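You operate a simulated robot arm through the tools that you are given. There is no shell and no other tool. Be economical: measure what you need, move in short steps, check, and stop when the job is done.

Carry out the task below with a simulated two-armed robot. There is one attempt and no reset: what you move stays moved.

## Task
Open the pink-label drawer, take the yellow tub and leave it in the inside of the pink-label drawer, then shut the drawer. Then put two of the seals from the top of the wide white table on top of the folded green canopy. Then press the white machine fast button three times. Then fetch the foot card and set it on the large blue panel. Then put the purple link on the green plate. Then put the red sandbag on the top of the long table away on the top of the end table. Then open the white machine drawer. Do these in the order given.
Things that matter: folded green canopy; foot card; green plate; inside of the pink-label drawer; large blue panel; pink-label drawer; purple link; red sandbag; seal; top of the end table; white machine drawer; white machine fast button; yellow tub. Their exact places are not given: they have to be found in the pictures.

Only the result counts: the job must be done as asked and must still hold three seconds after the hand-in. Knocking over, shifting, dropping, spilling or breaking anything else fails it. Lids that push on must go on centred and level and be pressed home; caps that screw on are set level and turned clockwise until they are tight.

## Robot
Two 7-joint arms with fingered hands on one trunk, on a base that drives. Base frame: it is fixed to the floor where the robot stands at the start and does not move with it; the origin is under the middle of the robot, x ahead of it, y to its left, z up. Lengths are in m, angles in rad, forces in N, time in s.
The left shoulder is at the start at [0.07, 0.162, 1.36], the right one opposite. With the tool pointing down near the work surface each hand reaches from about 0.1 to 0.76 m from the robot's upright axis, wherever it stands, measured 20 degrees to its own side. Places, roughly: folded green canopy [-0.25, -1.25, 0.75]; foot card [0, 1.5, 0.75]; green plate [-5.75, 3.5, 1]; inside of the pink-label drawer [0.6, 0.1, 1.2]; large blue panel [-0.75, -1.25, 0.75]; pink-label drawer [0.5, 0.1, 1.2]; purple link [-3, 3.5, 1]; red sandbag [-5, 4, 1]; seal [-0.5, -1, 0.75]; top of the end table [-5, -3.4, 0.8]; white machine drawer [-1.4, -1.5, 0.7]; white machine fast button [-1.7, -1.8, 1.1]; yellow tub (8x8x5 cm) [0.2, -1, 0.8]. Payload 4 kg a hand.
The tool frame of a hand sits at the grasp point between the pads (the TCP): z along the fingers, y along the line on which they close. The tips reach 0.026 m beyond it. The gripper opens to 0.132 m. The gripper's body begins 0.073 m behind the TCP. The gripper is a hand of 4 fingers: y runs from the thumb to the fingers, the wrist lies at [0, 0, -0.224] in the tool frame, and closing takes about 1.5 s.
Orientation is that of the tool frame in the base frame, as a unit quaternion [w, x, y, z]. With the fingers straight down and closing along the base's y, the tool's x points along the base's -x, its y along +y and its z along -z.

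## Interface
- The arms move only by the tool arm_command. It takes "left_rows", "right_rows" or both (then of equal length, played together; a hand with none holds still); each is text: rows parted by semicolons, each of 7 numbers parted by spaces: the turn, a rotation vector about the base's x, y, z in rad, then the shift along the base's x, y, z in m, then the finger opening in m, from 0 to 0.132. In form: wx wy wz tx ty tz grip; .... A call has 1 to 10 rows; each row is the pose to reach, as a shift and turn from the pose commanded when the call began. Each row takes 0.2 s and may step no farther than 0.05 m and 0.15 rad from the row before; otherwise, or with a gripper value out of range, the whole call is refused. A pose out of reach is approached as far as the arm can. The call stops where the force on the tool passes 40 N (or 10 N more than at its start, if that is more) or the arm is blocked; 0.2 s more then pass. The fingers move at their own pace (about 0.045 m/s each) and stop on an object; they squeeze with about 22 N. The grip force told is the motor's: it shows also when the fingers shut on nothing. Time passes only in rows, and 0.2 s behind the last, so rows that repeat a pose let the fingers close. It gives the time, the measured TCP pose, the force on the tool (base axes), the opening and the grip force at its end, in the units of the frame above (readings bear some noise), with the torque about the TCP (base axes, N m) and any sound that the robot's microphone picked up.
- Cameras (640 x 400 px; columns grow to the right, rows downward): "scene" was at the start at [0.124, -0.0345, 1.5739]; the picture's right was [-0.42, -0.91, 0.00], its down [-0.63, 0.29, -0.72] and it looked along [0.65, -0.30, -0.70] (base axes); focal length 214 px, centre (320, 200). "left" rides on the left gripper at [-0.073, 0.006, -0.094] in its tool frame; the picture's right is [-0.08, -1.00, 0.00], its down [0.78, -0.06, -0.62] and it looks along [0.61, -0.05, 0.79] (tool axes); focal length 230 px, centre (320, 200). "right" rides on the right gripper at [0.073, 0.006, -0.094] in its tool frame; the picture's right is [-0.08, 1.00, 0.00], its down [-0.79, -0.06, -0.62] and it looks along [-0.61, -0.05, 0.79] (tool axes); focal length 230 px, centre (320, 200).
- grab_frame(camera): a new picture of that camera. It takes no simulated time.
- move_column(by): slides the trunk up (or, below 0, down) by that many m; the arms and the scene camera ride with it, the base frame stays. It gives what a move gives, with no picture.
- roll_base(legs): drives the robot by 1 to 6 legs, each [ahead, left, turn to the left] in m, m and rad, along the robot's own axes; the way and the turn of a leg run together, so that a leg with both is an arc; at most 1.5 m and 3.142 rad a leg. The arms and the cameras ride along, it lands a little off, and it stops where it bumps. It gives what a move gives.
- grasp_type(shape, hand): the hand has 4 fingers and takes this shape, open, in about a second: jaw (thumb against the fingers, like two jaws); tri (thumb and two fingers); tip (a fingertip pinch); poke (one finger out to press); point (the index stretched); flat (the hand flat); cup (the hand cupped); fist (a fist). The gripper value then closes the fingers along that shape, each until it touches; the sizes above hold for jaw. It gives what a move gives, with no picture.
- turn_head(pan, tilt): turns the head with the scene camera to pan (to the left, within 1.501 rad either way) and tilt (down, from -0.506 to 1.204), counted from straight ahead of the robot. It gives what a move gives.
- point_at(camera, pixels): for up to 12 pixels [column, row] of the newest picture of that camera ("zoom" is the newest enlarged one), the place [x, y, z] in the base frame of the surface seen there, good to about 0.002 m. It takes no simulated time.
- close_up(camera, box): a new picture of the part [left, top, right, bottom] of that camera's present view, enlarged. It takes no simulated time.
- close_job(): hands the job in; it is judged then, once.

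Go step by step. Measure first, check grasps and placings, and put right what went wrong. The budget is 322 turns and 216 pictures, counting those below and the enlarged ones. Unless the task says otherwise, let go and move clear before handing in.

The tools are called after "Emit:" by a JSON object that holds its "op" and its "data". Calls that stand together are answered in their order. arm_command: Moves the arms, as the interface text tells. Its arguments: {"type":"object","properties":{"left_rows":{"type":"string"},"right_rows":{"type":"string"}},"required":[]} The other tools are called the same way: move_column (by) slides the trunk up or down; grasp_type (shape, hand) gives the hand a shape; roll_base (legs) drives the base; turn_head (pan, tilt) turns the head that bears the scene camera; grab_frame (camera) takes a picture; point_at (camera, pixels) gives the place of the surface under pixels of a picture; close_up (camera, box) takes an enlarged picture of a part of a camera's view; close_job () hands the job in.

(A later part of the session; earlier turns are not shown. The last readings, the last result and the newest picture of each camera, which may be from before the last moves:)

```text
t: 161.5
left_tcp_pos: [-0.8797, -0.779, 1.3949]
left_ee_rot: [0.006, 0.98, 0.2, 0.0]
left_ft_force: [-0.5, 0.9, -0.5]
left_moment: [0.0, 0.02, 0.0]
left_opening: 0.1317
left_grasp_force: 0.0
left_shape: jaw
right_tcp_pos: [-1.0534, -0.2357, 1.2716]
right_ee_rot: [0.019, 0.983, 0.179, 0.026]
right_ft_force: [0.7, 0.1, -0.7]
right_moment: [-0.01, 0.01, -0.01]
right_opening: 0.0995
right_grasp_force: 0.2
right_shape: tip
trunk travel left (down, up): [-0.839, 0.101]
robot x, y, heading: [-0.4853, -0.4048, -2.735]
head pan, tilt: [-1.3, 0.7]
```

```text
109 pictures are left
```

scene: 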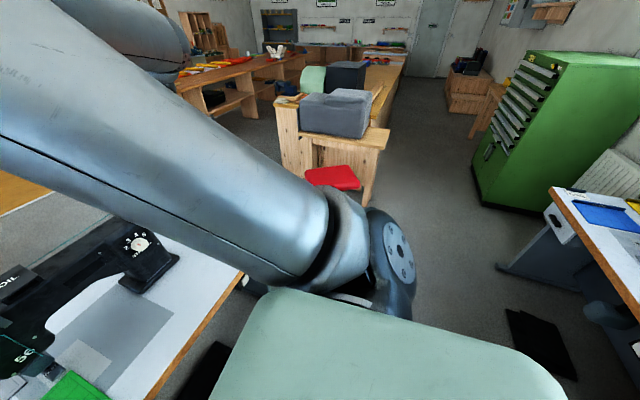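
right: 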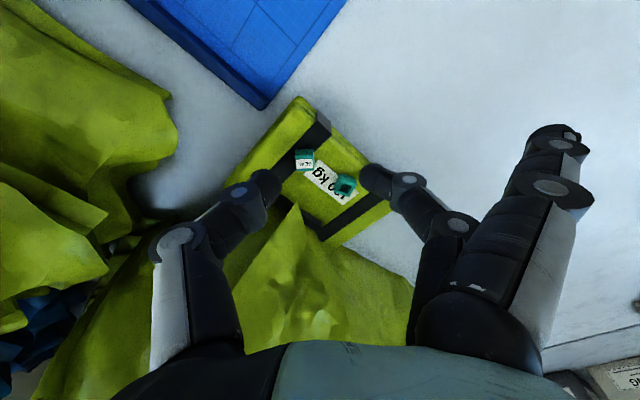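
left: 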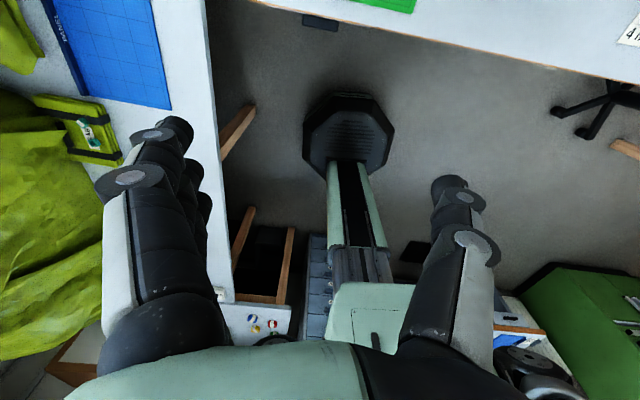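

I need a clear view of the aisle; turn to face it.

Emit:
{"op": "roll_base", "data": {"legs": [[0, 0.0, -1.1]]}}

Emit:
{"op": "turn_head", "data": {"pan": 0.15, "tilt": 0.6}}

Emit:
{"op": "grab_frame", "data": {"camera": "scene"}}

```text
t: 164.6
left_tcp_pos: [-1.0023, -0.2358, 1.3946]
left_ee_rot: [0.004, 0.943, -0.332, -0.003]
left_ft_force: [-0.2, -0.4, -0.6]
left_moment: [0.0, -0.03, -0.01]
left_opening: 0.132
left_grasp_force: 0.1
left_shape: jaw
right_tcp_pos: [-0.6048, 0.1741, 1.2705]
right_ee_rot: [0.03, 0.935, -0.354, 0.013]
right_ft_force: [0.8, 0.0, -0.4]
right_moment: [0.0, -0.02, 0.01]
right_opening: 0.0995
right_grasp_force: 0.0
right_shape: tip
trunk travel left (down, up): [-0.839, 0.101]
robot x, y, heading: [-0.4854, -0.4087, 2.473]
head pan, tilt: [-1.3, 0.7]
```

```text
t: 166.2
left_tcp_pos: [-1.0021, -0.2361, 1.3949]
left_ee_rot: [0.006, 0.944, -0.331, -0.003]
left_ft_force: [-0.3, -0.3, -0.2]
left_moment: [0.0, 0.0, -0.02]
left_opening: 0.1319
left_grasp_force: 0.1
left_shape: jaw
right_tcp_pos: [-0.6043, 0.1734, 1.2698]
right_ee_rot: [0.03, 0.935, -0.353, 0.012]
right_ft_force: [0.5, 0.2, 0.3]
right_moment: [-0.04, 0.02, -0.01]
right_opening: 0.0996
right_grasp_force: 0.0
right_shape: tip
trunk travel left (down, up): [-0.839, 0.101]
robot x, y, heading: [-0.4884, -0.4076, 2.476]
head pan, tilt: [0.15, 0.6]
```

```text
108 pictures are left
```

scene: 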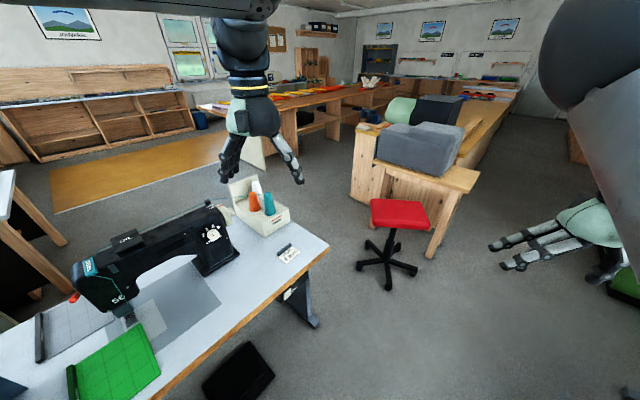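

Emit:
{"op": "point_at", "data": {"camera": "scene", "pixels": [[328, 248], [290, 215], [370, 215], [360, 267], [390, 285], [400, 210], [352, 195], [300, 200], [330, 290], [312, 320], [440, 255], [310, 235]]}}

```text
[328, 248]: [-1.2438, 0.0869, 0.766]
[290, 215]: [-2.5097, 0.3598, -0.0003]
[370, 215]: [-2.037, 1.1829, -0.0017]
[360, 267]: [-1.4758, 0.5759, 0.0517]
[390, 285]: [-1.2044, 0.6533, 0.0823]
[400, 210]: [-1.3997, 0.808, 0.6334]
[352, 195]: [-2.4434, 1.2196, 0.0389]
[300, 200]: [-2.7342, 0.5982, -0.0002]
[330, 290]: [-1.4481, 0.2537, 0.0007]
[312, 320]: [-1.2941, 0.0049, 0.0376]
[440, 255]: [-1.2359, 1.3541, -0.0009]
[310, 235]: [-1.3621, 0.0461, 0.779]
```

The only way is between the bench's end and the red stool, about 0.6 m wide at floor level. Measure precisely.

Emit:
{"op": "close_up", "data": {"camera": "scene", "box": [280, 190, 440, 330]}}

Emit:
{"op": "point_at", "data": {"camera": "zoom", "pixels": [[312, 300], [322, 305], [440, 390], [430, 375], [380, 290], [350, 215], [120, 500], [140, 525], [160, 540], [60, 440], [540, 320], [100, 395]]}}

```text
2.86 times, centred on (360, 260) of scene
```

zoom: 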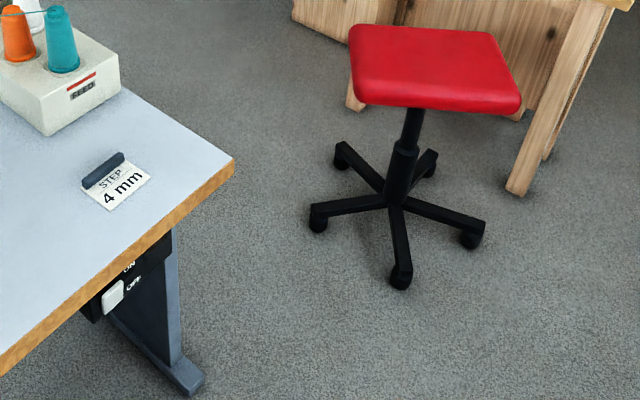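

```text
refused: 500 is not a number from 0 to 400
```

Emit:
{"op": "point_at", "data": {"camera": "zoom", "pixels": [[315, 223], [397, 282], [340, 163], [470, 243], [428, 172], [198, 388], [205, 375], [233, 162], [165, 350], [110, 320], [515, 190], [350, 100]]}}

```text
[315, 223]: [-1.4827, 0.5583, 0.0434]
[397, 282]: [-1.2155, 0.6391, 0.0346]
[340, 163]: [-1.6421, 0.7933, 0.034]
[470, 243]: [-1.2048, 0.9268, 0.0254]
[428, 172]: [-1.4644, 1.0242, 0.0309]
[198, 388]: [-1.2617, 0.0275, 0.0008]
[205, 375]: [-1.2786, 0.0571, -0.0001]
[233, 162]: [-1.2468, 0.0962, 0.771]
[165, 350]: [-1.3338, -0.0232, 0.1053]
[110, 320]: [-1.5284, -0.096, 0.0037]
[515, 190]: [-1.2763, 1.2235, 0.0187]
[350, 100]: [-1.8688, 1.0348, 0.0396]
```

The gap is about 0.537 m and the base is 0.50 m wide, so it needs careful alignment. I'll first drive to the line in front of the gap and re-measure.

Emit:
{"op": "roll_base", "data": {"legs": [[0.8, -0.513, 0], [0, 0, 0.97]]}}

Emit:
{"op": "turn_head", "data": {"pan": 0.0, "tilt": 0.9}}

Emit:
{"op": "grab_frame", "data": {"camera": "scene"}}

```text
t: 173.7
left_tcp_pos: [-1.2205, 0.1627, 1.395]
left_ee_rot: [0.007, 0.988, 0.152, -0.001]
left_ft_force: [-0.1, -0.3, 0.2]
left_moment: [-0.01, 0.01, -0.01]
left_opening: 0.1321
left_grasp_force: 0.1
left_shape: jaw
right_tcp_pos: [-1.3405, 0.7223, 1.2692]
right_ee_rot: [0.02, 0.991, 0.131, 0.024]
right_ft_force: [-0.9, -0.3, -0.5]
right_moment: [-0.02, 0.01, 0.0]
right_opening: 0.1
right_grasp_force: 0.2
right_shape: tip
trunk travel left (down, up): [-0.839, 0.101]
robot x, y, heading: [-0.7941, 0.4948, -2.829]
head pan, tilt: [0.15, 0.6]
```

```text
t: 174.5
left_tcp_pos: [-1.2191, 0.1618, 1.3944]
left_ee_rot: [0.006, 0.988, 0.153, -0.001]
left_ft_force: [-0.2, -0.5, 0.4]
left_moment: [0.0, -0.01, -0.03]
left_opening: 0.1323
left_grasp_force: 0.0
left_shape: jaw
right_tcp_pos: [-1.3405, 0.7211, 1.2699]
right_ee_rot: [0.021, 0.991, 0.129, 0.025]
right_ft_force: [-0.4, -1.1, 0.6]
right_moment: [-0.02, -0.03, -0.01]
right_opening: 0.1002
right_grasp_force: 0.2
right_shape: tip
trunk travel left (down, up): [-0.839, 0.101]
robot x, y, heading: [-0.7931, 0.4966, -2.832]
head pan, tilt: [0.0, 0.901]
```

```text
106 pictures are left
```

scene: 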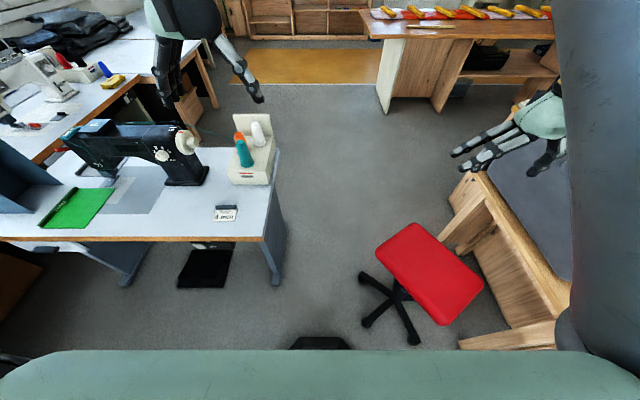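

Emit:
{"op": "close_up", "data": {"camera": "scene", "box": [220, 200, 440, 360]}}

Emit:
{"op": "point_at", "data": {"camera": "scene", "pixels": [[277, 284], [282, 280], [286, 240], [278, 152], [362, 278], [365, 322], [362, 320], [412, 342], [406, 340], [320, 338], [292, 345], [349, 345]]}}

```text
2.50 times, centred on (330, 280) of scene
```

zoom: 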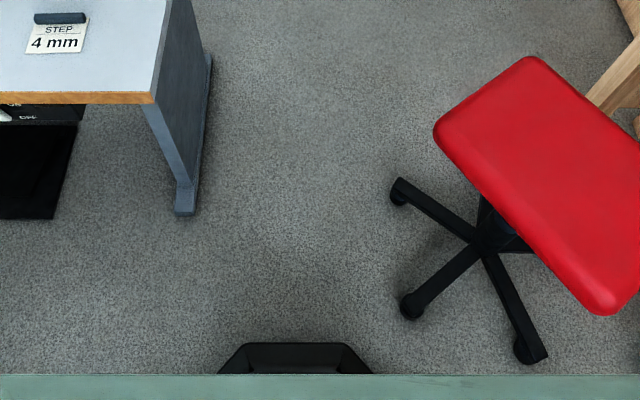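

```text
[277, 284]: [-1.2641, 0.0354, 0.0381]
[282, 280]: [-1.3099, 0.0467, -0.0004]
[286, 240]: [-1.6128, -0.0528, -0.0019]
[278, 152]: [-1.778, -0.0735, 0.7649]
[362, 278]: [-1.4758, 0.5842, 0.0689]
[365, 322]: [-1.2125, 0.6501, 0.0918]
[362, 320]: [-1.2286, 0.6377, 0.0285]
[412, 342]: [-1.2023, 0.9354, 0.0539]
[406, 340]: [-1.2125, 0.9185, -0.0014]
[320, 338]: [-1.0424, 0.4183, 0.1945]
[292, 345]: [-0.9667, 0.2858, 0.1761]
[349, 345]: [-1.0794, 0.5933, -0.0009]
```

Emit:
{"op": "point_at", "data": {"camera": "zoom", "pixels": [[247, 346], [340, 347], [220, 371], [368, 371], [390, 188], [395, 206], [402, 308], [410, 318], [190, 214], [196, 205], [212, 62], [205, 150]]}}

```text
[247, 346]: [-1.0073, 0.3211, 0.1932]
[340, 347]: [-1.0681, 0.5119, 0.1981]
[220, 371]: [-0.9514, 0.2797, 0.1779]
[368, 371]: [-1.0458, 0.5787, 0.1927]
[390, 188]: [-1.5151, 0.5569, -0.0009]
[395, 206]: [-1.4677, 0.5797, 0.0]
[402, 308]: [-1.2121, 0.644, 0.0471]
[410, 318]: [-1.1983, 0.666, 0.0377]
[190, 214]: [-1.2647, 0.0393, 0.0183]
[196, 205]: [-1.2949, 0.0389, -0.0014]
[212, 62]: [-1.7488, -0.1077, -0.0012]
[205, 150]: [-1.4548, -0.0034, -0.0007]
```

The gap leaves only about a centimetre a side. Before risking it, I'll look for another way round to the right.

Emit:
{"op": "turn_head", "data": {"pan": -1.5, "tilt": 0.35}}

Emit:
{"op": "grab_frame", "data": {"camera": "scene"}}

Emit:
{"op": "turn_head", "data": {"pan": -0.35, "tilt": 0.25}}

Emit:
{"op": "grab_frame", "data": {"camera": "scene"}}

```text
t: 176.1
left_tcp_pos: [-1.2199, 0.1633, 1.3939]
left_ee_rot: [0.007, 0.988, 0.153, -0.001]
left_ft_force: [0.3, 1.2, 0.3]
left_moment: [0.03, 0.02, -0.01]
left_opening: 0.1317
left_grasp_force: 0.0
left_shape: jaw
right_tcp_pos: [-1.3408, 0.7215, 1.2701]
right_ee_rot: [0.02, 0.991, 0.13, 0.024]
right_ft_force: [-0.1, -0.1, 0.4]
right_moment: [0.03, 0.0, -0.01]
right_opening: 0.0996
right_grasp_force: 0.1
right_shape: tip
trunk travel left (down, up): [-0.839, 0.101]
robot x, y, heading: [-0.7944, 0.4953, -2.83]
head pan, tilt: [-1.499, 0.351]
```

```text
104 pictures are left
```

scene: 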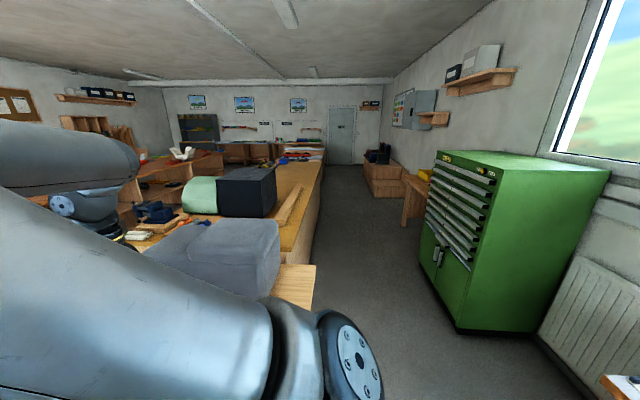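

```text
t: 177.4
left_tcp_pos: [-1.2194, 0.1621, 1.3951]
left_ee_rot: [0.006, 0.988, 0.152, -0.001]
left_ft_force: [0.1, -0.5, 0.6]
left_moment: [0.0, 0.0, -0.01]
left_opening: 0.1316
left_grasp_force: 0.1
left_shape: jaw
right_tcp_pos: [-1.3404, 0.7203, 1.2702]
right_ee_rot: [0.02, 0.991, 0.13, 0.024]
right_ft_force: [0.1, 0.8, 0.7]
right_moment: [0.02, 0.02, 0.01]
right_opening: 0.0995
right_grasp_force: 0.2
right_shape: tip
trunk travel left (down, up): [-0.839, 0.101]
robot x, y, heading: [-0.7933, 0.4932, -2.83]
head pan, tilt: [-0.351, 0.25]
```

```text
103 pictures are left
```

scene: 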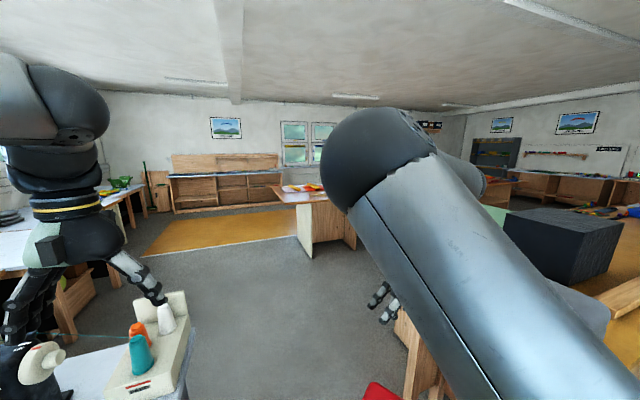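

Emit:
{"op": "turn_head", "data": {"pan": -1.5, "tilt": 0.2}}

Emit:
{"op": "close_up", "data": {"camera": "scene", "box": [130, 120, 430, 300]}}

Emit:
{"op": "point_at", "data": {"camera": "zoom", "pixels": [[400, 220], [395, 240], [330, 190], [380, 190], [430, 260], [400, 300], [450, 160], [520, 240], [370, 180], [300, 195]]}}

```text
t: 178.8
left_tcp_pos: [-1.2206, 0.1633, 1.3956]
left_ee_rot: [0.006, 0.988, 0.152, -0.001]
left_ft_force: [-0.6, -0.1, 0.3]
left_moment: [0.03, 0.0, 0.02]
left_opening: 0.132
left_grasp_force: 0.1
left_shape: jaw
right_tcp_pos: [-1.3406, 0.7214, 1.2703]
right_ee_rot: [0.021, 0.991, 0.13, 0.025]
right_ft_force: [0.2, 0.7, -0.2]
right_moment: [-0.01, 0.01, 0.01]
right_opening: 0.0996
right_grasp_force: 0.0
right_shape: tip
trunk travel left (down, up): [-0.839, 0.101]
robot x, y, heading: [-0.7943, 0.4962, -2.827]
head pan, tilt: [-1.499, 0.201]
```

```text
2.13 times, centred on (280, 210) of scene
```

zoom: 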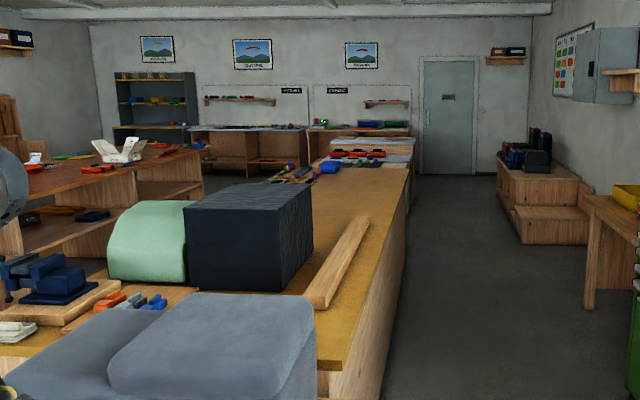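

```text
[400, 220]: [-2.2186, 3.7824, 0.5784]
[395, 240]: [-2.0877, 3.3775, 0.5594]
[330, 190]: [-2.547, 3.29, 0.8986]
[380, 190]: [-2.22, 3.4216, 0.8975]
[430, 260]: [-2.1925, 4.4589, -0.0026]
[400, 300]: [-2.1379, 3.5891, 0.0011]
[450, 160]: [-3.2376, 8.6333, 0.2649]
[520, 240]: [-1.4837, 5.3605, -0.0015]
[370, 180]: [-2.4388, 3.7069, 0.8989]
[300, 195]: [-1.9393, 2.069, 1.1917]
```

Emit:
{"op": "close_up", "data": {"camera": "scene", "box": [210, 160, 340, 220]}}

Emit:
{"op": "point_at", "data": {"camera": "scene", "pixels": [[322, 188], [320, 200], [300, 185], [265, 182], [240, 185], [270, 200], [235, 200], [320, 181], [330, 205], [290, 178], [250, 178], [345, 200]]}}

```text
4.92 times, centred on (275, 190) of scene
```

zoom: 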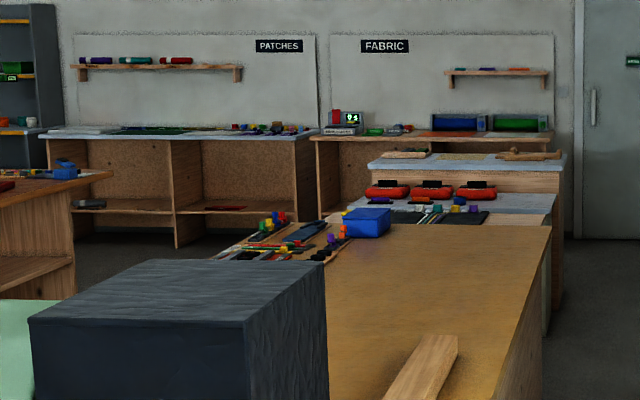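

```text
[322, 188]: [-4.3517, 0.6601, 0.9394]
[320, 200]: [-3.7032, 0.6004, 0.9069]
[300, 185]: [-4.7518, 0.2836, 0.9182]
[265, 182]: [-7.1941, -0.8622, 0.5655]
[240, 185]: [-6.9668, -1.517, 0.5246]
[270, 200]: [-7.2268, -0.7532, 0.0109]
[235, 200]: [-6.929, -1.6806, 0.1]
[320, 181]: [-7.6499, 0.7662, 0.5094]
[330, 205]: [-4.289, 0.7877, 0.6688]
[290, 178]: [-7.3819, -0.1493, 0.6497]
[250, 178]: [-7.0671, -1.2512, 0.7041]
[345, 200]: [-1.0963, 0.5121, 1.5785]
```

Emit:
{"op": "point_at", "data": {"camera": "zoom", "pixels": [[535, 225], [555, 235], [562, 160], [550, 140], [570, 280], [570, 250], [310, 215], [330, 160], [250, 225], [110, 235], [200, 235], [560, 215]]}}

```text
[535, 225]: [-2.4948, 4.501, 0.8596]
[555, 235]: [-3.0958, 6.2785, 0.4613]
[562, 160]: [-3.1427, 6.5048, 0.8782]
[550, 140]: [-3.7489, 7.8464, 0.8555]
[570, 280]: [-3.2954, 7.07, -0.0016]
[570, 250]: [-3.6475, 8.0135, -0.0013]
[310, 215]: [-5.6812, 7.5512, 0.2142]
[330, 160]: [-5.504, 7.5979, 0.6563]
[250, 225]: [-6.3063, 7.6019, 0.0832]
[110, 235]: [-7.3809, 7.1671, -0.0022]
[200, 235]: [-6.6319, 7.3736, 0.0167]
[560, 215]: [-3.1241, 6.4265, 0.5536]
```

There is a way round the far end of the long table, but it's about 15 m each way. First measure my own base's exact width from the left-hand camera.

Emit:
{"op": "close_up", "data": {"camera": "left", "box": [260, 60, 440, 200]}}

```text
2.86 times, centred on (350, 130) of left
```

zoom: 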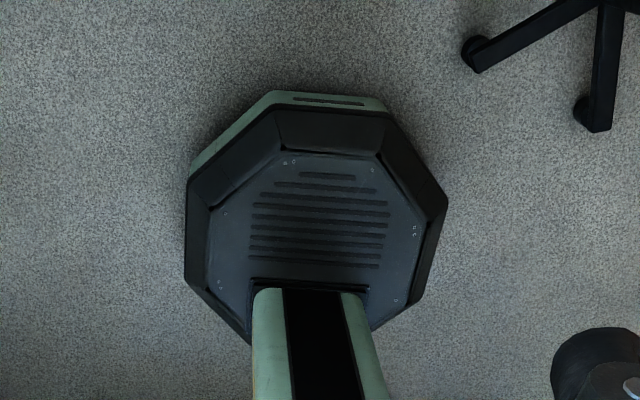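

Emit:
{"op": "point_at", "data": {"camera": "zoom", "pixels": [[188, 185], [184, 280], [447, 205], [432, 285], [192, 170], [275, 92], [382, 98], [280, 105], [388, 115], [210, 270], [418, 265], [225, 300]]}}

```text
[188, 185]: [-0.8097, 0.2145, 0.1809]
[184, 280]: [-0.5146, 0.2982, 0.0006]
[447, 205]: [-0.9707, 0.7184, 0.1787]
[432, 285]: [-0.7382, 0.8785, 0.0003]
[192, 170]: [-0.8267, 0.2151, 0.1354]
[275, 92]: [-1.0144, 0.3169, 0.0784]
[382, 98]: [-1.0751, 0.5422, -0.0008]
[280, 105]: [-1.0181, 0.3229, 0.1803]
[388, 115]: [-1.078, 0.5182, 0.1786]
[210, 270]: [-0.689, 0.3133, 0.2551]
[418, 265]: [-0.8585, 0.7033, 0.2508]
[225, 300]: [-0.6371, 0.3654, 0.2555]
```

My base is 0.53 m wide against a 0.54 m gap, so I'll take the long way round. Turn to face the corridor.

Emit:
{"op": "roll_base", "data": {"legs": [[0, 0, -1.554]]}}

Emit:
{"op": "turn_head", "data": {"pan": 0.0, "tilt": 0.5}}

Emit:
{"op": "grab_frame", "data": {"camera": "scene"}}

```text
t: 182.9
left_tcp_pos: [-1.1531, 0.9017, 1.395]
left_ee_rot: [0.004, 0.824, -0.567, -0.005]
left_ft_force: [0.7, 0.1, 0.2]
left_moment: [-0.02, -0.04, 0.01]
left_opening: 0.1318
left_grasp_force: 0.2
left_shape: jaw
right_tcp_pos: [-0.6019, 1.0544, 1.2698]
right_ee_rot: [0.032, 0.81, -0.585, 0.005]
right_ft_force: [0.4, -0.5, 0.3]
right_moment: [0.04, -0.01, 0.0]
right_opening: 0.0999
right_grasp_force: 0.0
right_shape: tip
trunk travel left (down, up): [-0.839, 0.101]
robot x, y, heading: [-0.7922, 0.4946, 1.943]
head pan, tilt: [-1.499, 0.201]
```

```text
t: 184.5
left_tcp_pos: [-1.1512, 0.9034, 1.3949]
left_ee_rot: [0.004, 0.824, -0.567, -0.005]
left_ft_force: [0.4, 0.1, -0.5]
left_moment: [-0.02, 0.01, -0.01]
left_opening: 0.1317
left_grasp_force: 0.1
left_shape: jaw
right_tcp_pos: [-0.6017, 1.0556, 1.2703]
right_ee_rot: [0.032, 0.81, -0.586, 0.003]
right_ft_force: [0.5, -0.2, 0.8]
right_moment: [-0.02, 0.0, -0.05]
right_opening: 0.1
right_grasp_force: 0.0
right_shape: tip
trunk travel left (down, up): [-0.839, 0.101]
robot x, y, heading: [-0.794, 0.4975, 1.94]
head pan, tilt: [0.0, 0.499]
```

```text
99 pictures are left
```

scene: 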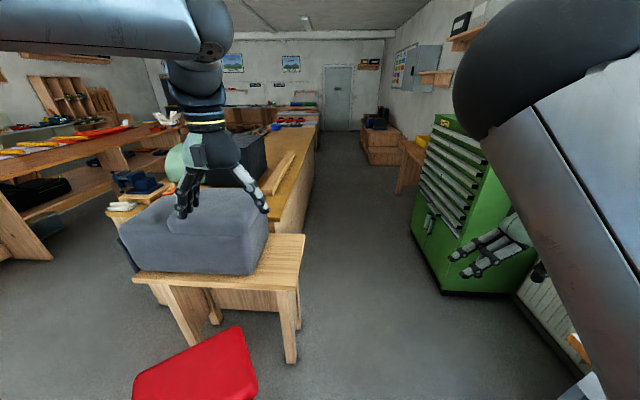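

Emit:
{"op": "point_at", "data": {"camera": "scene", "pixels": [[291, 355], [305, 238], [412, 235], [442, 292], [400, 190], [392, 165], [362, 150], [318, 140], [310, 180], [365, 135], [300, 215], [345, 130]]}}

```text
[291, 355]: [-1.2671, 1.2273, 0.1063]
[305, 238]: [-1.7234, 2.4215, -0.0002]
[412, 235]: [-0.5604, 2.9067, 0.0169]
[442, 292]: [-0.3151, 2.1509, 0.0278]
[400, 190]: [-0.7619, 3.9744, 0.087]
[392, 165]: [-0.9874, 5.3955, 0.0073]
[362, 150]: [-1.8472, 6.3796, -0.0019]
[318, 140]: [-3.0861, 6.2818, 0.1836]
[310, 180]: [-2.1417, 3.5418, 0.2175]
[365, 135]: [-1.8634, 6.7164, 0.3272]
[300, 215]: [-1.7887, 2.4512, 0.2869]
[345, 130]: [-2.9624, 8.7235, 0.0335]
```

The corridor is wide enough. Drive along it in legs.

Emit:
{"op": "roll_base", "data": {"legs": [[0.831, -0.211, 0], [0.831, -0.211, 0], [0.78, -0.06, 0], [0.78, -0.06, 0], [0.8, -0.014, 0], [0.8, -0.014, 0]]}}

Emit:
{"op": "grab_frame", "data": {"camera": "scene"}}

```text
t: 208.4
left_tcp_pos: [-2.3326, 5.5749, 1.3957]
left_ee_rot: [0.004, 0.822, -0.57, -0.004]
left_ft_force: [0.7, 0.5, 0.3]
left_moment: [-0.02, -0.02, 0.01]
left_opening: 0.1317
left_grasp_force: 0.1
left_shape: jaw
right_tcp_pos: [-1.7813, 5.7241, 1.2705]
right_ee_rot: [0.033, 0.808, -0.588, 0.003]
right_ft_force: [0.1, 0.9, 0.2]
right_moment: [0.03, 0.0, 0.0]
right_opening: 0.1
right_grasp_force: 0.1
right_shape: tip
trunk travel left (down, up): [-0.839, 0.101]
robot x, y, heading: [-1.9769, 5.1668, 1.931]
head pan, tilt: [0.0, 0.499]
```

```text
98 pictures are left
```

scene: 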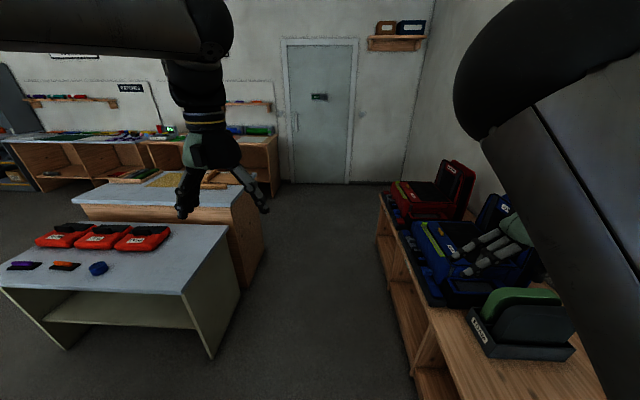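

Emit:
{"op": "turn_head", "data": {"pan": 0.9, "tilt": 0.6}}

Emit:
{"op": "grab_frame", "data": {"camera": "scene"}}

```text
t: 209.6
left_tcp_pos: [-2.3318, 5.5765, 1.3948]
left_ee_rot: [0.004, 0.821, -0.57, -0.004]
left_ft_force: [-0.3, 0.0, -0.1]
left_moment: [0.01, 0.02, 0.01]
left_opening: 0.1319
left_grasp_force: 0.0
left_shape: jaw
right_tcp_pos: [-1.7799, 5.7245, 1.2711]
right_ee_rot: [0.032, 0.808, -0.588, 0.004]
right_ft_force: [0.5, 0.5, -0.3]
right_moment: [0.0, -0.01, 0.02]
right_opening: 0.0996
right_grasp_force: 0.0
right_shape: tip
trunk travel left (down, up): [-0.839, 0.101]
robot x, y, heading: [-1.9792, 5.1704, 1.934]
head pan, tilt: [0.901, 0.6]
```

```text
97 pictures are left
```

scene: 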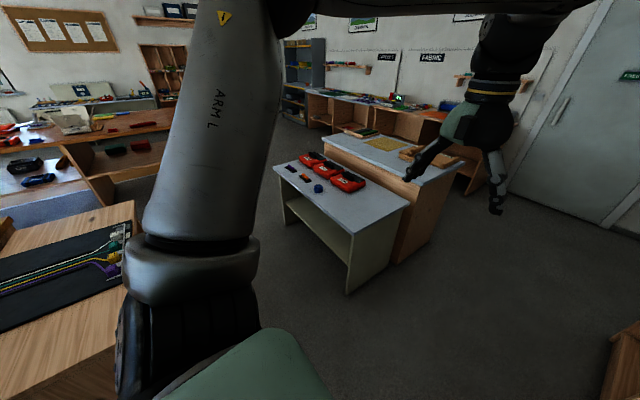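

Emit:
{"op": "point_at", "data": {"camera": "scene", "pixels": [[134, 203], [275, 170], [285, 222], [347, 290], [300, 260], [280, 300], [100, 180], [120, 130], [270, 130], [310, 330], [100, 265], [60, 285]]}}

Emit:
{"op": "close_up", "data": {"camera": "scene", "box": [0, 190, 160, 330]}}

```text
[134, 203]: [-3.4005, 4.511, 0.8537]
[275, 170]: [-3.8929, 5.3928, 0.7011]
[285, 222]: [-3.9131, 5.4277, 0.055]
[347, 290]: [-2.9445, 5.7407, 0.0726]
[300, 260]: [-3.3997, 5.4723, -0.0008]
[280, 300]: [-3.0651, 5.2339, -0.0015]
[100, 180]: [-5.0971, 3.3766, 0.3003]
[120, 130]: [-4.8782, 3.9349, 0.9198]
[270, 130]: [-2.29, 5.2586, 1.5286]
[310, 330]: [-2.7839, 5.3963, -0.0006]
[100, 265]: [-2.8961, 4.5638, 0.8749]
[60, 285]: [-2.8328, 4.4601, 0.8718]
```

```text
2.86 times, centred on (80, 260) of scene
```

zoom: 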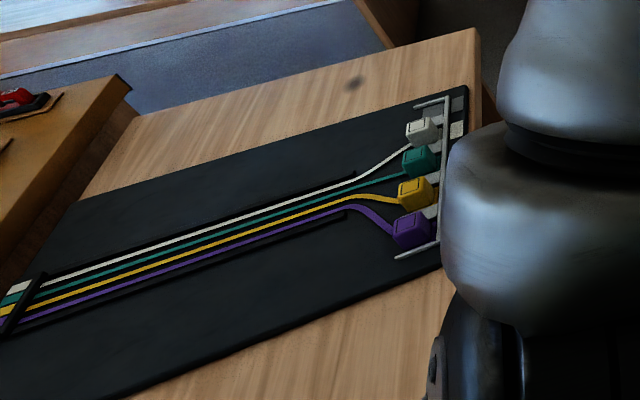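

The long table ends here, leaving a 1 m passage before the desk. Turn left and go through.

Emit:
{"op": "roll_base", "data": {"legs": [[0.358, 0.099, 0], [0, 0, 1.541], [1.1, 0, 0]]}}

Emit:
{"op": "turn_head", "data": {"pan": 0.5, "tilt": 0.5}}

Emit:
{"op": "grab_frame", "data": {"camera": "scene"}}

```text
t: 221.1
left_tcp_pos: [-3.6385, 4.7236, 1.396]
left_ee_rot: [0.006, 0.984, 0.179, -0.001]
left_ft_force: [0.3, -0.2, 0.1]
left_moment: [0.01, 0.04, 0.02]
left_opening: 0.1319
left_grasp_force: 0.1
left_shape: jaw
right_tcp_pos: [-3.7884, 5.274, 1.2702]
right_ee_rot: [0.02, 0.987, 0.156, 0.025]
right_ft_force: [-0.6, -0.1, -0.6]
right_moment: [-0.01, -0.02, 0.0]
right_opening: 0.0996
right_grasp_force: 0.1
right_shape: tip
trunk travel left (down, up): [-0.839, 0.101]
robot x, y, heading: [-3.2317, 5.0769, -2.781]
head pan, tilt: [0.901, 0.6]
```

```text
t: 221.9
left_tcp_pos: [-3.6406, 4.7221, 1.3949]
left_ee_rot: [0.006, 0.984, 0.179, -0.001]
left_ft_force: [-0.9, -0.3, -0.6]
left_moment: [0.01, -0.01, -0.01]
left_opening: 0.1319
left_grasp_force: 0.0
left_shape: jaw
right_tcp_pos: [-3.789, 5.2745, 1.2702]
right_ee_rot: [0.019, 0.987, 0.157, 0.026]
right_ft_force: [-0.5, -0.1, -0.8]
right_moment: [0.02, 0.02, -0.01]
right_opening: 0.0996
right_grasp_force: 0.2
right_shape: tip
trunk travel left (down, up): [-0.839, 0.101]
robot x, y, heading: [-3.2336, 5.079, -2.778]
head pan, tilt: [0.499, 0.499]
```

```text
95 pictures are left
```

scene: 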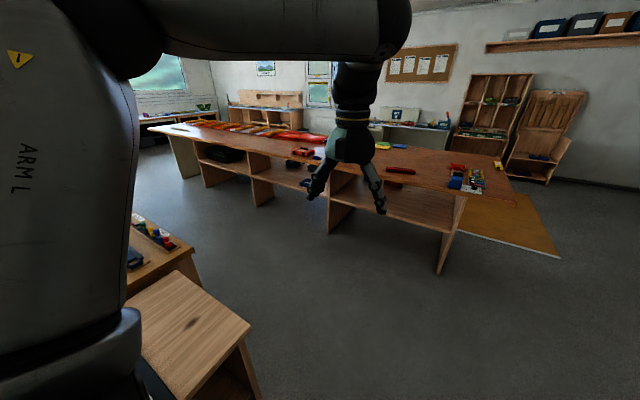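

Emit:
{"op": "point_at", "data": {"camera": "scene", "pixels": [[440, 272], [330, 232], [250, 200], [185, 178], [255, 385], [205, 285], [150, 130], [180, 225], [340, 300], [190, 195], [300, 140], [470, 180]]}}

```text
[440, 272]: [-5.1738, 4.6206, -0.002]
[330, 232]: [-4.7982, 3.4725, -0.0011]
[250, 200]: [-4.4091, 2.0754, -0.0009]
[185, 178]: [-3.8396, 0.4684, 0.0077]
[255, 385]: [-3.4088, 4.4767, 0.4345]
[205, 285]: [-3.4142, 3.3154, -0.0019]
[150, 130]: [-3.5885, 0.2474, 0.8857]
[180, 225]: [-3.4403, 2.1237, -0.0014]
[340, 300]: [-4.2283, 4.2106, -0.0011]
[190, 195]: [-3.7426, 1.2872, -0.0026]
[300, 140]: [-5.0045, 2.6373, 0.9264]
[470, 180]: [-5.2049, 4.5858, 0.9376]
```

A wide inner aisle leads down toward the machine. Drive it.

Emit:
{"op": "roll_base", "data": {"legs": [[1.09, 0.42, 0], [0, 0, 1.52], [0.9, 0, 0], [0.887, 0, 0], [0.95, 0, 0], [0.95, 0, 0]]}}

Emit:
{"op": "turn_head", "data": {"pan": 0.05, "tilt": 0.45}}

Emit:
{"op": "grab_frame", "data": {"camera": "scene"}}

```text
t: 249.3
left_tcp_pos: [-2.8878, 0.3111, 1.3945]
left_ee_rot: [0.006, 0.613, 0.79, 0.003]
left_ft_force: [-0.5, 0.3, -0.3]
left_moment: [-0.01, 0.0, 0.03]
left_opening: 0.1319
left_grasp_force: 0.1
left_shape: jaw
right_tcp_pos: [-3.4514, 0.221, 1.2708]
right_ee_rot: [-0.002, 0.63, 0.776, 0.032]
right_ft_force: [0.3, 0.2, -0.1]
right_moment: [-0.02, -0.01, -0.03]
right_opening: 0.0996
right_grasp_force: 0.0
right_shape: tip
trunk travel left (down, up): [-0.839, 0.101]
robot x, y, heading: [-3.1996, 0.7552, -1.313]
head pan, tilt: [0.499, 0.499]
```

```text
t: 250.2
left_tcp_pos: [-2.8876, 0.3094, 1.3952]
left_ee_rot: [0.006, 0.613, 0.79, 0.004]
left_ft_force: [-0.1, 0.0, -0.3]
left_moment: [0.03, -0.02, 0.01]
left_opening: 0.1317
left_grasp_force: 0.1
left_shape: jaw
right_tcp_pos: [-3.4519, 0.2203, 1.2702]
right_ee_rot: [-0.003, 0.631, 0.775, 0.033]
right_ft_force: [1.1, -0.4, 0.0]
right_moment: [0.01, 0.01, -0.01]
right_opening: 0.1001
right_grasp_force: 0.0
right_shape: tip
trunk travel left (down, up): [-0.839, 0.101]
robot x, y, heading: [-3.1965, 0.7562, -1.318]
head pan, tilt: [0.051, 0.45]
```

```text
94 pictures are left
```

scene: 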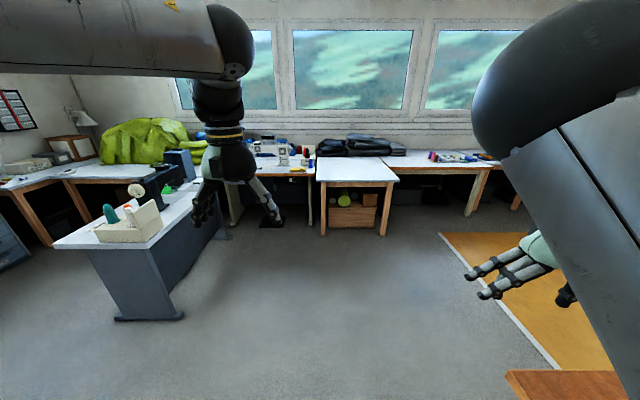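

Emit:
{"op": "close_up", "data": {"camera": "scene", "box": [200, 120, 420, 240]}}

Emit:
{"op": "point_at", "data": {"camera": "scene", "pixels": [[290, 180], [310, 225], [308, 180], [320, 182], [385, 232], [270, 222], [180, 315], [240, 215], [300, 150], [232, 215], [330, 230], [200, 200]]}}

```text
2.91 times, centred on (310, 180) of scene
```

zoom: 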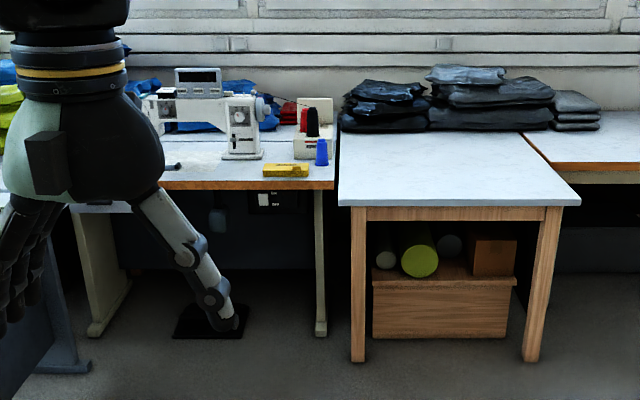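

```text
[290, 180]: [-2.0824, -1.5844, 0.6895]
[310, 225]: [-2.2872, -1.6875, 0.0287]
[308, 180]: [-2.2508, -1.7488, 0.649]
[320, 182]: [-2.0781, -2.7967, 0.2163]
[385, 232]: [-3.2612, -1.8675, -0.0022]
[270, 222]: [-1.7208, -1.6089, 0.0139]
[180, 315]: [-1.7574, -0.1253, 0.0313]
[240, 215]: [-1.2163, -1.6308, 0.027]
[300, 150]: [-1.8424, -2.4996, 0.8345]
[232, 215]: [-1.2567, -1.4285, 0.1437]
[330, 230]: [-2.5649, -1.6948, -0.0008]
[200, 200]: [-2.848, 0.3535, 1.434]
```

Emit:
{"op": "roll_base", "data": {"legs": [[0.95, 0.374, 0.03], [0.95, 0.374, 0.04]]}}

Emit:
{"op": "turn_head", "data": {"pan": 0.0, "tilt": 0.6}}

Emit:
{"op": "grab_frame", "data": {"camera": "scene"}}

```text
t: 260.5
left_tcp_pos: [-1.6507, -1.3297, 1.3955]
left_ee_rot: [0.005, 0.6, 0.8, 0.004]
left_ft_force: [0.0, -0.1, -0.6]
left_moment: [0.05, 0.03, -0.01]
left_opening: 0.1319
left_grasp_force: 0.1
left_shape: jaw
right_tcp_pos: [-2.2124, -1.4372, 1.2709]
right_ee_rot: [-0.002, 0.619, 0.784, 0.033]
right_ft_force: [-0.7, 0.9, 0.2]
right_moment: [-0.01, 0.0, 0.0]
right_opening: 0.0997
right_grasp_force: 0.1
right_shape: tip
trunk travel left (down, up): [-0.839, 0.101]
robot x, y, heading: [-1.9727, -0.8945, -1.285]
head pan, tilt: [0.051, 0.45]
```

```text
t: 261.2
left_tcp_pos: [-1.6505, -1.3311, 1.3951]
left_ee_rot: [0.005, 0.6, 0.8, 0.003]
left_ft_force: [-0.3, 0.3, -0.9]
left_moment: [0.01, -0.02, 0.0]
left_opening: 0.1318
left_grasp_force: 0.0
left_shape: jaw
right_tcp_pos: [-2.2129, -1.4377, 1.2705]
right_ee_rot: [-0.002, 0.619, 0.784, 0.033]
right_ft_force: [-0.9, 0.1, -0.7]
right_moment: [0.01, 0.0, 0.0]
right_opening: 0.0999
right_grasp_force: 0.1
right_shape: tip
trunk travel left (down, up): [-0.839, 0.101]
robot x, y, heading: [-1.9725, -0.8999, -1.283]
head pan, tilt: [0.0, 0.6]
```

```text
92 pictures are left
```

scene: 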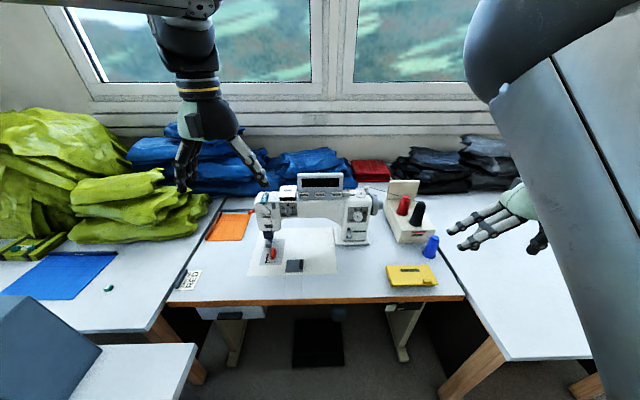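

Emit:
{"op": "close_up", "data": {"camera": "scene", "box": [240, 160, 400, 260]}}

Emit:
{"op": "close_up", "data": {"camera": "scene", "box": [280, 165, 360, 215]}}

Emit:
{"op": "point_at", "data": {"camera": "zoom", "pixels": [[200, 155], [320, 155], [440, 150], [160, 70], [470, 70], [320, 115], [240, 180], [320, 190], [400, 180], [320, 70]]}}

```text
4.00 times, centred on (320, 210) of scene
```

zoom: 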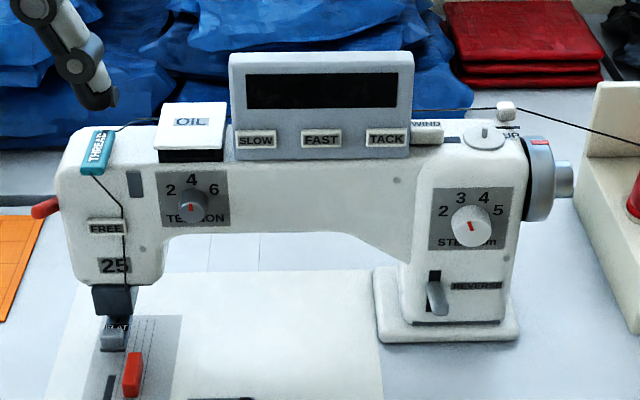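

```text
8.00 times, centred on (320, 190) of scene
```

zoom: 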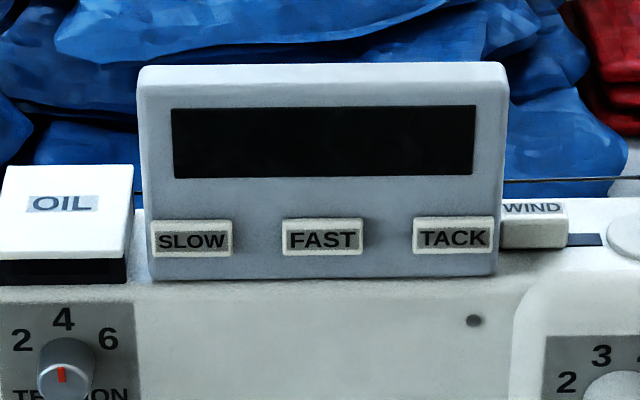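

```text
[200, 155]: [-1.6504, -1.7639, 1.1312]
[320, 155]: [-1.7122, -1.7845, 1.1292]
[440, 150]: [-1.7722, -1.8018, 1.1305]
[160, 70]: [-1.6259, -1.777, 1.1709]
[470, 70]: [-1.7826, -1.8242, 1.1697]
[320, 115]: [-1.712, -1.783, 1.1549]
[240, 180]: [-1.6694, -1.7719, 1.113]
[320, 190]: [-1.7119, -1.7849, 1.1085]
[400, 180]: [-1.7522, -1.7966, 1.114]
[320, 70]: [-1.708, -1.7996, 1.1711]
```

Emit:
{"op": "point_at", "data": {"camera": "zoom", "pixels": [[321, 238], [290, 225], [355, 225], [321, 252], [321, 262], [321, 300], [321, 360], [65, 360], [190, 237], [450, 237], [70, 200], [535, 230]]}}

```text
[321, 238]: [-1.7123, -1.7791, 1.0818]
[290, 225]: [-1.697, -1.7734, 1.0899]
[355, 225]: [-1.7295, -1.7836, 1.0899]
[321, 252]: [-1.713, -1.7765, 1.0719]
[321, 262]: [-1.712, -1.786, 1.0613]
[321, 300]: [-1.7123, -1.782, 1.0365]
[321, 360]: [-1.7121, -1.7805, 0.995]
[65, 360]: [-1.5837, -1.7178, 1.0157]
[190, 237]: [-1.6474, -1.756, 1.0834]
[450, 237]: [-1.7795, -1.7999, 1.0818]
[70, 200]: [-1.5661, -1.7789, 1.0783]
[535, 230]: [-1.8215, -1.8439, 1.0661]
```

FAST is at (-1.7125,-1.778,1.082), on a vertical face toward me. I'll use the left hand's pointed index and shift the base right so the button lies on its side.

Emit:
{"op": "roll_base", "data": {"legs": [[0.2, -0.212, 0.014]]}}

Emit:
{"op": "grasp_type", "data": {"hand": "left", "shape": "point"}}

```text
t: 263.2
left_tcp_pos: [-1.7909, -1.5774, 1.3941]
left_ee_rot: [0.005, 0.592, 0.806, 0.003]
left_ft_force: [-0.2, 0.2, -0.5]
left_moment: [0.0, 0.0, -0.02]
left_opening: 0.1319
left_grasp_force: 0.1
left_shape: jaw
right_tcp_pos: [-2.3506, -1.6958, 1.2715]
right_ee_rot: [-0.003, 0.611, 0.791, 0.033]
right_ft_force: [-0.1, 0.2, 0.1]
right_moment: [0.0, 0.01, 0.02]
right_opening: 0.0996
right_grasp_force: 0.1
right_shape: tip
trunk travel left (down, up): [-0.839, 0.101]
robot x, y, heading: [-2.1238, -1.151, -1.266]
head pan, tilt: [0.0, 0.6]
```

```text
t: 264.1
left_tcp_pos: [-1.792, -1.5799, 1.3946]
left_ee_rot: [0.005, 0.593, 0.805, 0.004]
left_ft_force: [0.7, 0.4, -0.4]
left_moment: [0.03, -0.01, 0.02]
left_opening: 0.126
left_grasp_force: 0.1
left_shape: point
right_tcp_pos: [-2.3509, -1.699, 1.2694]
right_ee_rot: [-0.002, 0.611, 0.791, 0.033]
right_ft_force: [0.3, -0.4, 0.2]
right_moment: [-0.02, 0.0, -0.03]
right_opening: 0.0998
right_grasp_force: 0.0
right_shape: tip
trunk travel left (down, up): [-0.839, 0.101]
robot x, y, heading: [-2.1239, -1.1529, -1.262]
head pan, tilt: [0.0, 0.6]
```

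Rotate the left hand to point forward while lowering it.

Emit:
{"op": "arm_command", "data": {"left_rows": "-0.138 -0.0439 0 0 0.005 -0.02 0.132; -0.276 -0.0878 0 0 0.01 -0.04 0.132; -0.414 -0.132 0 0.005 0.015 -0.06 0.132; -0.552 -0.1756 0 0.01 0.02 -0.08 0.132; -0.69 -0.2195 0 0.015 0.02 -0.1 0.132; -0.828 -0.2634 0 0.02 0.02 -0.12 0.132; -0.966 -0.3073 0 0.03 0.02 -0.14 0.132; -1.104 -0.3512 0 0.04 0.02 -0.17 0.132; -1.242 -0.3951 0 0.05 0.01 -0.2 0.132; -1.38 -0.439 0 0.06 0 -0.23 0.132"}}

Emit:
{"op": "grab_frame", "data": {"camera": "left"}}

Emit:
{"op": "grab_frame", "data": {"camera": "scene"}}

```text
t: 266.3
left_tcp_pos: [-1.7393, -1.5855, 1.1675]
left_ee_rot: [0.54, 0.439, 0.604, -0.388]
left_ft_force: [-0.7, -0.1, -0.4]
left_moment: [-0.02, -0.02, 0.04]
left_opening: 0.1262
left_grasp_force: 0.1
left_shape: point
left hand out of reach, approached as far as the arm can: row 6, 7, 8, 9
right_tcp_pos: [-2.3562, -1.7034, 1.2663]
right_ee_rot: [-0.003, 0.611, 0.791, 0.035]
right_ft_force: [-0.7, -0.7, 0.6]
right_moment: [0.03, -0.04, -0.02]
right_opening: 0.0996
right_grasp_force: 0.0
right_shape: tip
trunk travel left (down, up): [-0.839, 0.101]
robot x, y, heading: [-2.1217, -1.1533, -1.259]
head pan, tilt: [0.0, 0.6]
```

```text
89 pictures are left
```

left: 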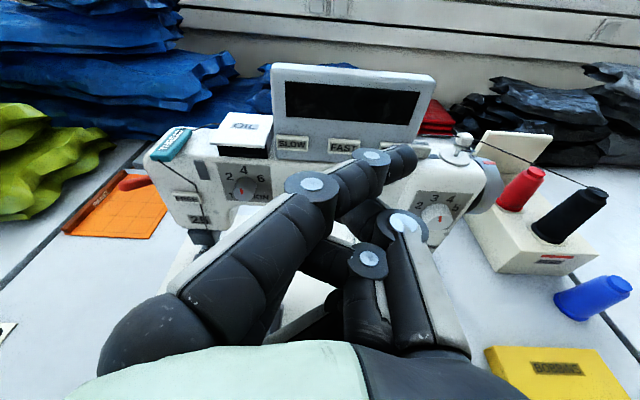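

```text
88 pictures are left
```

scene: 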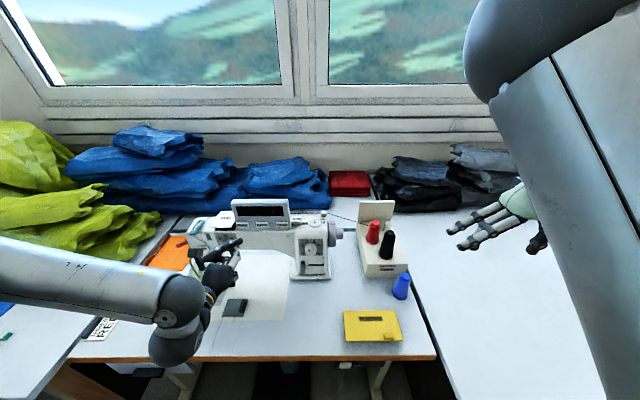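

The index tip is at (405,158) in the left picture and FAST at (345,145). Measure both.

Emit:
{"op": "point_at", "data": {"camera": "left", "pixels": [[405, 155], [412, 150], [395, 155], [405, 168], [345, 146], [372, 157], [400, 222], [365, 256]]}}

```text
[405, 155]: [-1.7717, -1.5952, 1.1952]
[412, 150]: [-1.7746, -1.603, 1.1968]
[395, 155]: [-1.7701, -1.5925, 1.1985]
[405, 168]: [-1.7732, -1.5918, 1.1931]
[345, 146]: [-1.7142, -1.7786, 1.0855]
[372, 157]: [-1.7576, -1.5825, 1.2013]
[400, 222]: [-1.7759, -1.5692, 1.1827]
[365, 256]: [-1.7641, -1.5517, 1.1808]
```

Emit:
{"op": "arm_command", "data": {"left_rows": "0 0 0 0.01 -0.025 -0.03 0.132; 0 0 0 0.02 -0.05 -0.06 0.132; 0 0 0 0.03 -0.08 -0.09 0.132; 0 0 0 0.04 -0.11 -0.108 0.132; 0 0 0 0.0525 -0.14 -0.108 0.132; 0 0 0 0.0525 -0.14 -0.108 0.132"}}

Emit:
{"op": "grab_frame", "data": {"camera": "left"}}

Emit:
{"op": "point_at", "data": {"camera": "left", "pixels": [[405, 155], [412, 150], [405, 168], [414, 158]]}}

```text
t: 267.7
left_tcp_pos: [-1.7239, -1.6707, 1.0621]
left_ee_rot: [0.541, 0.439, 0.605, -0.386]
left_ft_force: [-0.8, 0.5, 1.1]
left_moment: [0.04, -0.03, 0.01]
left_opening: 0.1261
left_grasp_force: 0.0
left_shape: point
left hand out of reach, approached as far as the arm can: row 3, 4, 5, 6
right_tcp_pos: [-2.3521, -1.6978, 1.2701]
right_ee_rot: [-0.004, 0.612, 0.791, 0.031]
right_ft_force: [-0.2, 0.4, 0.0]
right_moment: [-0.02, -0.02, 0.0]
right_opening: 0.0997
right_grasp_force: 0.1
right_shape: tip
trunk travel left (down, up): [-0.839, 0.101]
robot x, y, heading: [-2.1246, -1.1519, -1.264]
head pan, tilt: [0.0, 0.6]
```

```text
87 pictures are left
```

left: 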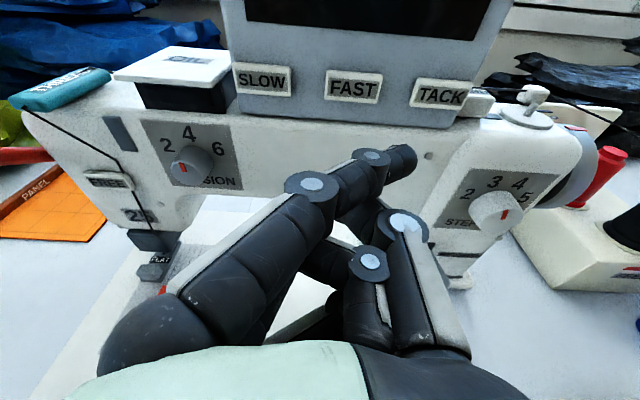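

```text
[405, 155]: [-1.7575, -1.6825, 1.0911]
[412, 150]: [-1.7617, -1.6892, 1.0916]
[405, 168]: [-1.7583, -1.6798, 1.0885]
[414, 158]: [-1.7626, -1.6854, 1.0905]
```

The arm is at its reach limit about 10 cm short, so I'll bring the base 8 cm closer.

Emit:
{"op": "arm_command", "data": {"left_rows": "0 0 0 -0.006 0.02 0 0.132; 0 0 0 -0.009 0.03 0 0.132"}}

Emit:
{"op": "roll_base", "data": {"legs": [[0.09, 0.02, 0]]}}

Emit:
{"op": "grab_frame", "data": {"camera": "left"}}

Emit:
{"op": "point_at", "data": {"camera": "left", "pixels": [[412, 150], [414, 158], [405, 155]]}}

```text
t: 268.3
left_tcp_pos: [-1.7328, -1.6403, 1.062]
left_ee_rot: [0.539, 0.44, 0.605, -0.387]
left_ft_force: [-0.8, 0.5, 0.1]
left_moment: [0.0, -0.02, 0.01]
left_opening: 0.126
left_grasp_force: 0.1
left_shape: point
right_tcp_pos: [-2.3511, -1.6974, 1.2713]
right_ee_rot: [-0.003, 0.61, 0.791, 0.032]
right_ft_force: [-0.4, -0.2, 0.5]
right_moment: [-0.01, 0.02, 0.03]
right_opening: 0.0998
right_grasp_force: 0.0
right_shape: tip
trunk travel left (down, up): [-0.839, 0.101]
robot x, y, heading: [-2.1233, -1.1529, -1.265]
head pan, tilt: [0.0, 0.6]
```

```text
t: 269.4
left_tcp_pos: [-1.6879, -1.7163, 1.0634]
left_ee_rot: [0.541, 0.439, 0.603, -0.388]
left_ft_force: [0.0, 0.3, 0.0]
left_moment: [-0.02, -0.03, 0.02]
left_opening: 0.126
left_grasp_force: 0.0
left_shape: point
right_tcp_pos: [-2.3079, -1.7729, 1.272]
right_ee_rot: [0.0, 0.612, 0.791, 0.032]
right_ft_force: [-0.1, 1.3, 0.1]
right_moment: [-0.06, 0.01, 0.01]
right_opening: 0.0999
right_grasp_force: 0.2
right_shape: tip
trunk travel left (down, up): [-0.839, 0.101]
robot x, y, heading: [-2.0813, -1.2269, -1.258]
head pan, tilt: [0.0, 0.6]
```

```text
86 pictures are left
```

left: 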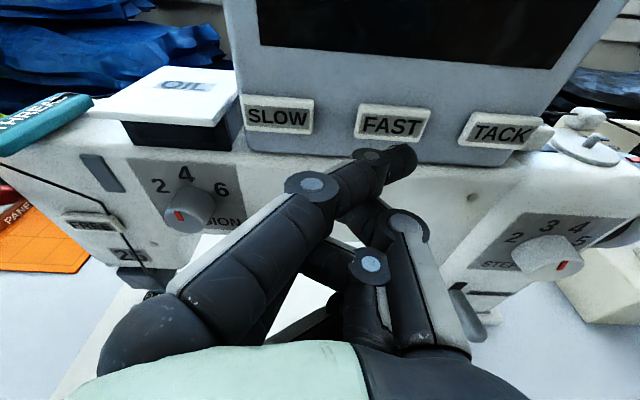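

```text
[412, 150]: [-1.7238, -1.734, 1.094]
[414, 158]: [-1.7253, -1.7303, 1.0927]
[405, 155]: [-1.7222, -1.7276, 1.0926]
```

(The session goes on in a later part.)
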